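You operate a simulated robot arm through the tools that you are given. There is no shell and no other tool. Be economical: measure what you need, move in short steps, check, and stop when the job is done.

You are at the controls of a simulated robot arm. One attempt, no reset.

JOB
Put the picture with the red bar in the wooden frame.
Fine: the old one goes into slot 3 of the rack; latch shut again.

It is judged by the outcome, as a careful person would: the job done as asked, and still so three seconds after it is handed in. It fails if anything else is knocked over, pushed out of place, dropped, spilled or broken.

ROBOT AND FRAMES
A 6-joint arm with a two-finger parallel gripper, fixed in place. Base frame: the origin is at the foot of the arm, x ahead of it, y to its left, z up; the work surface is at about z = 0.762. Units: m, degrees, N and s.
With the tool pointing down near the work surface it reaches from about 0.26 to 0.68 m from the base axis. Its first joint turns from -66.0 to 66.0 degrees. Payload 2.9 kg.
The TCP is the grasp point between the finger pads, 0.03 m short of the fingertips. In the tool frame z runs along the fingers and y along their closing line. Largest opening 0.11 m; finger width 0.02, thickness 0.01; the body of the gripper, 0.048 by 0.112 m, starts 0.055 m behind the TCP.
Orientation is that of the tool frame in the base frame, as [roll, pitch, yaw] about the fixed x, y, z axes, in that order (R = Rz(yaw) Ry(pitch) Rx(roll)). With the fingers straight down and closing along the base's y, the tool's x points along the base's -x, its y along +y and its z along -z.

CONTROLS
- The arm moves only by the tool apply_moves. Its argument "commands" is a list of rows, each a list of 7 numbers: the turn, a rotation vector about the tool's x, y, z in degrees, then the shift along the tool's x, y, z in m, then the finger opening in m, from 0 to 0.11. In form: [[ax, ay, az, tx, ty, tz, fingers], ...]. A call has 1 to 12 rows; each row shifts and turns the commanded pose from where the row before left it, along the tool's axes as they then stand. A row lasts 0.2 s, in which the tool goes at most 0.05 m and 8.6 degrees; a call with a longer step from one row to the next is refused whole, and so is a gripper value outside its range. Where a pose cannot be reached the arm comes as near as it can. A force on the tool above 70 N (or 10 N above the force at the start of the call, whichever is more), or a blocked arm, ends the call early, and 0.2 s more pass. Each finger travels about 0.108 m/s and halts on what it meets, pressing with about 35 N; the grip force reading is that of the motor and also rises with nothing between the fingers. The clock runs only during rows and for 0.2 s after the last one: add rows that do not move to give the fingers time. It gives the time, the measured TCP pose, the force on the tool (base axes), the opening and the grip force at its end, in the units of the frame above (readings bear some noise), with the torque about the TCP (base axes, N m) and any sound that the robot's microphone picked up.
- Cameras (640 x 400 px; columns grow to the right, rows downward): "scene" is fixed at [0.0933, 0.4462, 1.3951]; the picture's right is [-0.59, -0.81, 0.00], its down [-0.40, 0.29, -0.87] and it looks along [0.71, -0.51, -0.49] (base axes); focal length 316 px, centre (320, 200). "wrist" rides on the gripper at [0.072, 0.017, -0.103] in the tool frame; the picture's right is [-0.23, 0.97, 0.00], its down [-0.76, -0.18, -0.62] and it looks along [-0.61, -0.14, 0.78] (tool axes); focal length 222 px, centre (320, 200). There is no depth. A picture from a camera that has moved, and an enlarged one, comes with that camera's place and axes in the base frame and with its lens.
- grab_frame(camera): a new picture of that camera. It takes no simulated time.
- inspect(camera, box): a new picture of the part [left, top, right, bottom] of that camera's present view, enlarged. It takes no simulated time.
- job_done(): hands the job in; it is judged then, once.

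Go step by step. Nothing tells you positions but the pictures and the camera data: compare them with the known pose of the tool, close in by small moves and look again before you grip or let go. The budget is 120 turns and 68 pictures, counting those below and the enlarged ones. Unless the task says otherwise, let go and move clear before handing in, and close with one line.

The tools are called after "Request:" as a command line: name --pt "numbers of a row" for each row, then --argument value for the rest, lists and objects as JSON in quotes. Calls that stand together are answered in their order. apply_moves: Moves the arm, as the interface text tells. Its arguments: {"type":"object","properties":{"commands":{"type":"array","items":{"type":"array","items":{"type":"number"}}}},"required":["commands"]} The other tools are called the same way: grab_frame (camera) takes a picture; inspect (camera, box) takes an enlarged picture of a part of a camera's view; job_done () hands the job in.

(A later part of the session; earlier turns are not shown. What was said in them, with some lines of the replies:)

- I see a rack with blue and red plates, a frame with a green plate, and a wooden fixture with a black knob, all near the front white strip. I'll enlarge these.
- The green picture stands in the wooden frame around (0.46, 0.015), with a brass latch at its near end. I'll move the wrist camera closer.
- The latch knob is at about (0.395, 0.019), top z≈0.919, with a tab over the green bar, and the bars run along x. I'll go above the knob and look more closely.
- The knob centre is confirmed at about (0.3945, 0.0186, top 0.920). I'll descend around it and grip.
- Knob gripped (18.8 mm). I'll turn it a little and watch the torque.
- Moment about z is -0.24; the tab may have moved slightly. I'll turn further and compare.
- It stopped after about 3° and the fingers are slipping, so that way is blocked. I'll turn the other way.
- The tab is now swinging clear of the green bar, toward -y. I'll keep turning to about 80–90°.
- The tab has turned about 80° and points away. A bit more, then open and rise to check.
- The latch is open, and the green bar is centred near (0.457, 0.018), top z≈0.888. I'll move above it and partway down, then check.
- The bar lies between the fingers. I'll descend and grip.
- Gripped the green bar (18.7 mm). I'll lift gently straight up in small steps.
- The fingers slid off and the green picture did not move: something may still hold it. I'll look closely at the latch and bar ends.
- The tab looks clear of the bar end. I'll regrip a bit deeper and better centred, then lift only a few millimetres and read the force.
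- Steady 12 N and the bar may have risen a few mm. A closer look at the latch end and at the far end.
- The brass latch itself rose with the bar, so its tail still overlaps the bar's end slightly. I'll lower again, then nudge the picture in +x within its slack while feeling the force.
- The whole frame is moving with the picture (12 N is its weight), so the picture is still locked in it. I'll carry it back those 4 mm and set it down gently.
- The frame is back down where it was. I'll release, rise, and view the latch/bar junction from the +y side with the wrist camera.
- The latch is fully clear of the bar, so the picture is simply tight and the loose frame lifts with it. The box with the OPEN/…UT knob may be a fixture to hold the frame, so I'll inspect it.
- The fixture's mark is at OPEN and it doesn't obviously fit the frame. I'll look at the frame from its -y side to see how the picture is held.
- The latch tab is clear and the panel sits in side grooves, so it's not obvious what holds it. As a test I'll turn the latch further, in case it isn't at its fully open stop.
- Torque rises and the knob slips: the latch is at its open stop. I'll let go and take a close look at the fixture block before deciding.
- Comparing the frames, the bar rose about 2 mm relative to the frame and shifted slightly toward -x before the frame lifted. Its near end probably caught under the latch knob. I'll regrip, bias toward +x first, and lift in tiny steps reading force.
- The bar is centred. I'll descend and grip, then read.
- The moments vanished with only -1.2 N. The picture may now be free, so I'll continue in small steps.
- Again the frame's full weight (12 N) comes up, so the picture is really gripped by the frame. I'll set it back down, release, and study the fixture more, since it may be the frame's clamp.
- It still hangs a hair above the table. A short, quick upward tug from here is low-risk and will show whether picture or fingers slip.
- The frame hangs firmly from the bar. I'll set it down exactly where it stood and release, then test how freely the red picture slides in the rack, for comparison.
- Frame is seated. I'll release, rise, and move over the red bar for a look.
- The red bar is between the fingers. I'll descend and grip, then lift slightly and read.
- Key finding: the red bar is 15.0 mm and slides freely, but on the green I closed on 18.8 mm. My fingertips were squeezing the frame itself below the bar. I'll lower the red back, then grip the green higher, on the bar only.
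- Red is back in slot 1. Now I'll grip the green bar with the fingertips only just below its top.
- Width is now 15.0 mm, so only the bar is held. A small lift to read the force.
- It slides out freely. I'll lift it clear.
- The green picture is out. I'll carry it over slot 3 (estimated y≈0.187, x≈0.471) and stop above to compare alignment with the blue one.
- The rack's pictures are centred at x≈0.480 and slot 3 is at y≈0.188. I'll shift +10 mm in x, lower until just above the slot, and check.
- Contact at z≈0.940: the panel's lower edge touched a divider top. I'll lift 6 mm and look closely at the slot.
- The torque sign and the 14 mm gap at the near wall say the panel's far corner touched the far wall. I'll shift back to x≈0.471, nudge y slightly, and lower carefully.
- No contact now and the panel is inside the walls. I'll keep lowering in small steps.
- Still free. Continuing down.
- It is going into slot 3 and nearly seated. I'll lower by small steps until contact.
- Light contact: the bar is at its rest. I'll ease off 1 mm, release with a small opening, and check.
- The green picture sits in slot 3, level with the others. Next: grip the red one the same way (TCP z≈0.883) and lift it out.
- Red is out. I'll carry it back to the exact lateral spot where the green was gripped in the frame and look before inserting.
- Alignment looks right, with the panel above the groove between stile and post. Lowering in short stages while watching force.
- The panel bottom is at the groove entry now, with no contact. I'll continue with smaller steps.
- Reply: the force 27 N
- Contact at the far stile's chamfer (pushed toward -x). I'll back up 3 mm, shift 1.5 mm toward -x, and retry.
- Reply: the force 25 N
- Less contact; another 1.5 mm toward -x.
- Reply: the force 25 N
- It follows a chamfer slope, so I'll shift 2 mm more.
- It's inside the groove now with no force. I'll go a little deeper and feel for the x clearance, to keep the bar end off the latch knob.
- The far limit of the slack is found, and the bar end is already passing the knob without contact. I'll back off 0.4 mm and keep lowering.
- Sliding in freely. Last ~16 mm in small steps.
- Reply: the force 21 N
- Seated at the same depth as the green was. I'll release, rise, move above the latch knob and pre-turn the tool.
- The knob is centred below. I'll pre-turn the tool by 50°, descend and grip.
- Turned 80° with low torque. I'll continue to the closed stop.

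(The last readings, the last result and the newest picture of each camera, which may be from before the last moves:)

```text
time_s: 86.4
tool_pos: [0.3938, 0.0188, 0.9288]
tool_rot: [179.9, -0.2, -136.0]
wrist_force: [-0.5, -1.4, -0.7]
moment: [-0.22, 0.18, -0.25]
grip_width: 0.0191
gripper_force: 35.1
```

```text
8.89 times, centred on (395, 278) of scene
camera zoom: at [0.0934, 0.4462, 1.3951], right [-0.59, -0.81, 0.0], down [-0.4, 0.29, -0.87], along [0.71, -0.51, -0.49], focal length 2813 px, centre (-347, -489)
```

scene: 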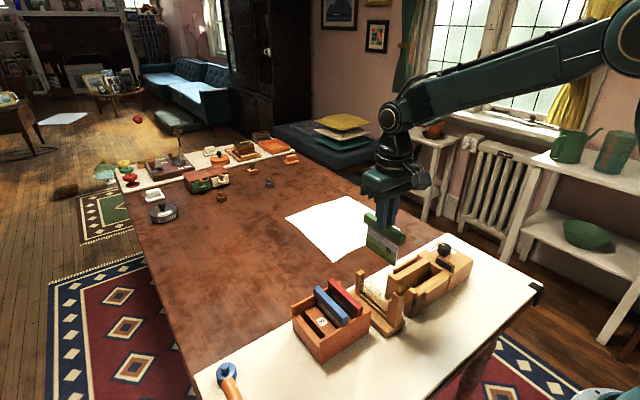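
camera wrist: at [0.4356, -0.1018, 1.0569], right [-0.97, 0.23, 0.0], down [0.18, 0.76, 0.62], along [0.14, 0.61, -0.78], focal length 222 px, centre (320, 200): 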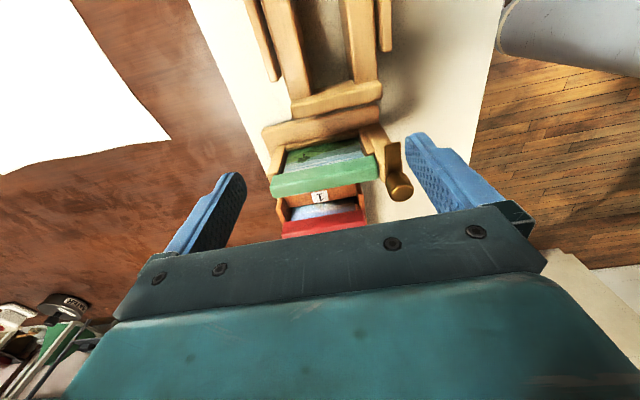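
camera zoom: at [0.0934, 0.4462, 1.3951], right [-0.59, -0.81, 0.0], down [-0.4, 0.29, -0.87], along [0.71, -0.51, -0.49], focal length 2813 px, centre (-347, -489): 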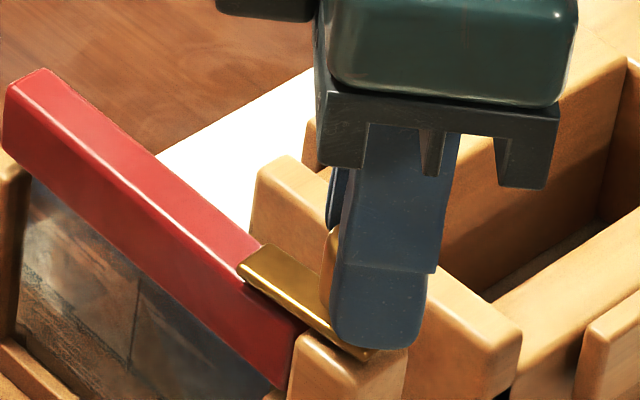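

The tab lies over the red bar and the closed stop is reached (torque −0.25). Now I'll release and rise clear.

Request:
apply_moves --pt "0 0 0 0 0 0 0.05" --pt "0 0 0 0 0 0 0.05" --pt "0 0 0 0 0 -0.035 0.05" --pt "0 0 0 0 0 -0.045 0.05" --pt "0 0 0 0 0 -0.045 0.05" --pt "0 0 0 0 0 -0.045 0.05" --pt "0 0 0 0 0 0 0.05"

Request:
inspect --camera "scene" --box '[280, 230, 480, 370]'

Request:
inspect --camera "scene" --box '[355, 255, 425, 345]'

```text
time_s: 88.0
tool_pos: [0.3939, 0.0186, 1.1009]
tool_rot: [179.9, 0.0, -135.9]
wrist_force: [0.1, 0.5, 0.3]
moment: [0.01, -0.01, 0.03]
grip_width: 0.0501
gripper_force: 0.1
```

```text
2.86 times, centred on (380, 300) of scene
camera zoom: at [0.0933, 0.4462, 1.3951], right [-0.59, -0.81, 0.0], down [-0.4, 0.29, -0.87], along [0.71, -0.51, -0.49], focal length 904 px, centre (149, -86)
```

zoom: 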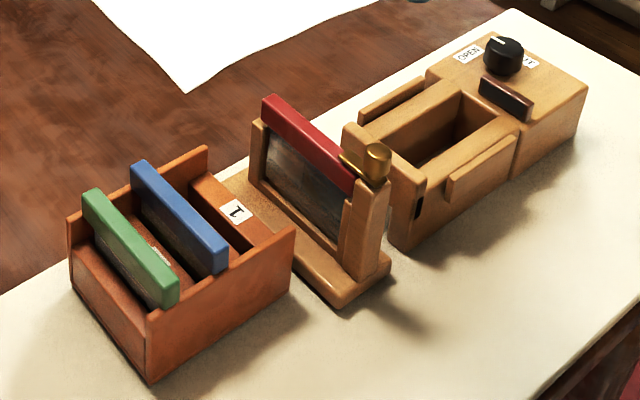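

```text
4.44 times, centred on (390, 300) of scene
camera zoom: at [0.0933, 0.4462, 1.3951], right [-0.59, -0.81, 0.0], down [-0.4, 0.29, -0.87], along [0.71, -0.51, -0.49], focal length 1407 px, centre (9, -244)
```

zoom: 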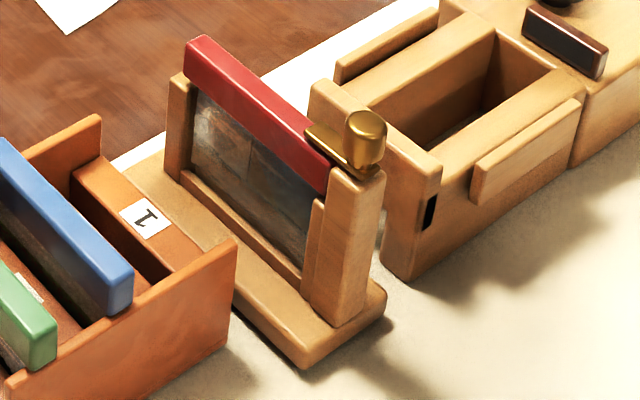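

The red picture is in the frame with the latch over it, the green one is in slot 3, and everything else matches the starting view. The arm is clear, so I'm handing in.

Request:
job_done

```text
The job is handed in.
```

The red-bar picture is in the wooden frame with the latch shut, and the old green one is in slot 3 of the rack. My first grips on the green picture caught the frame too and lifted it a few millimetres; I set it back to within about a millimetre.
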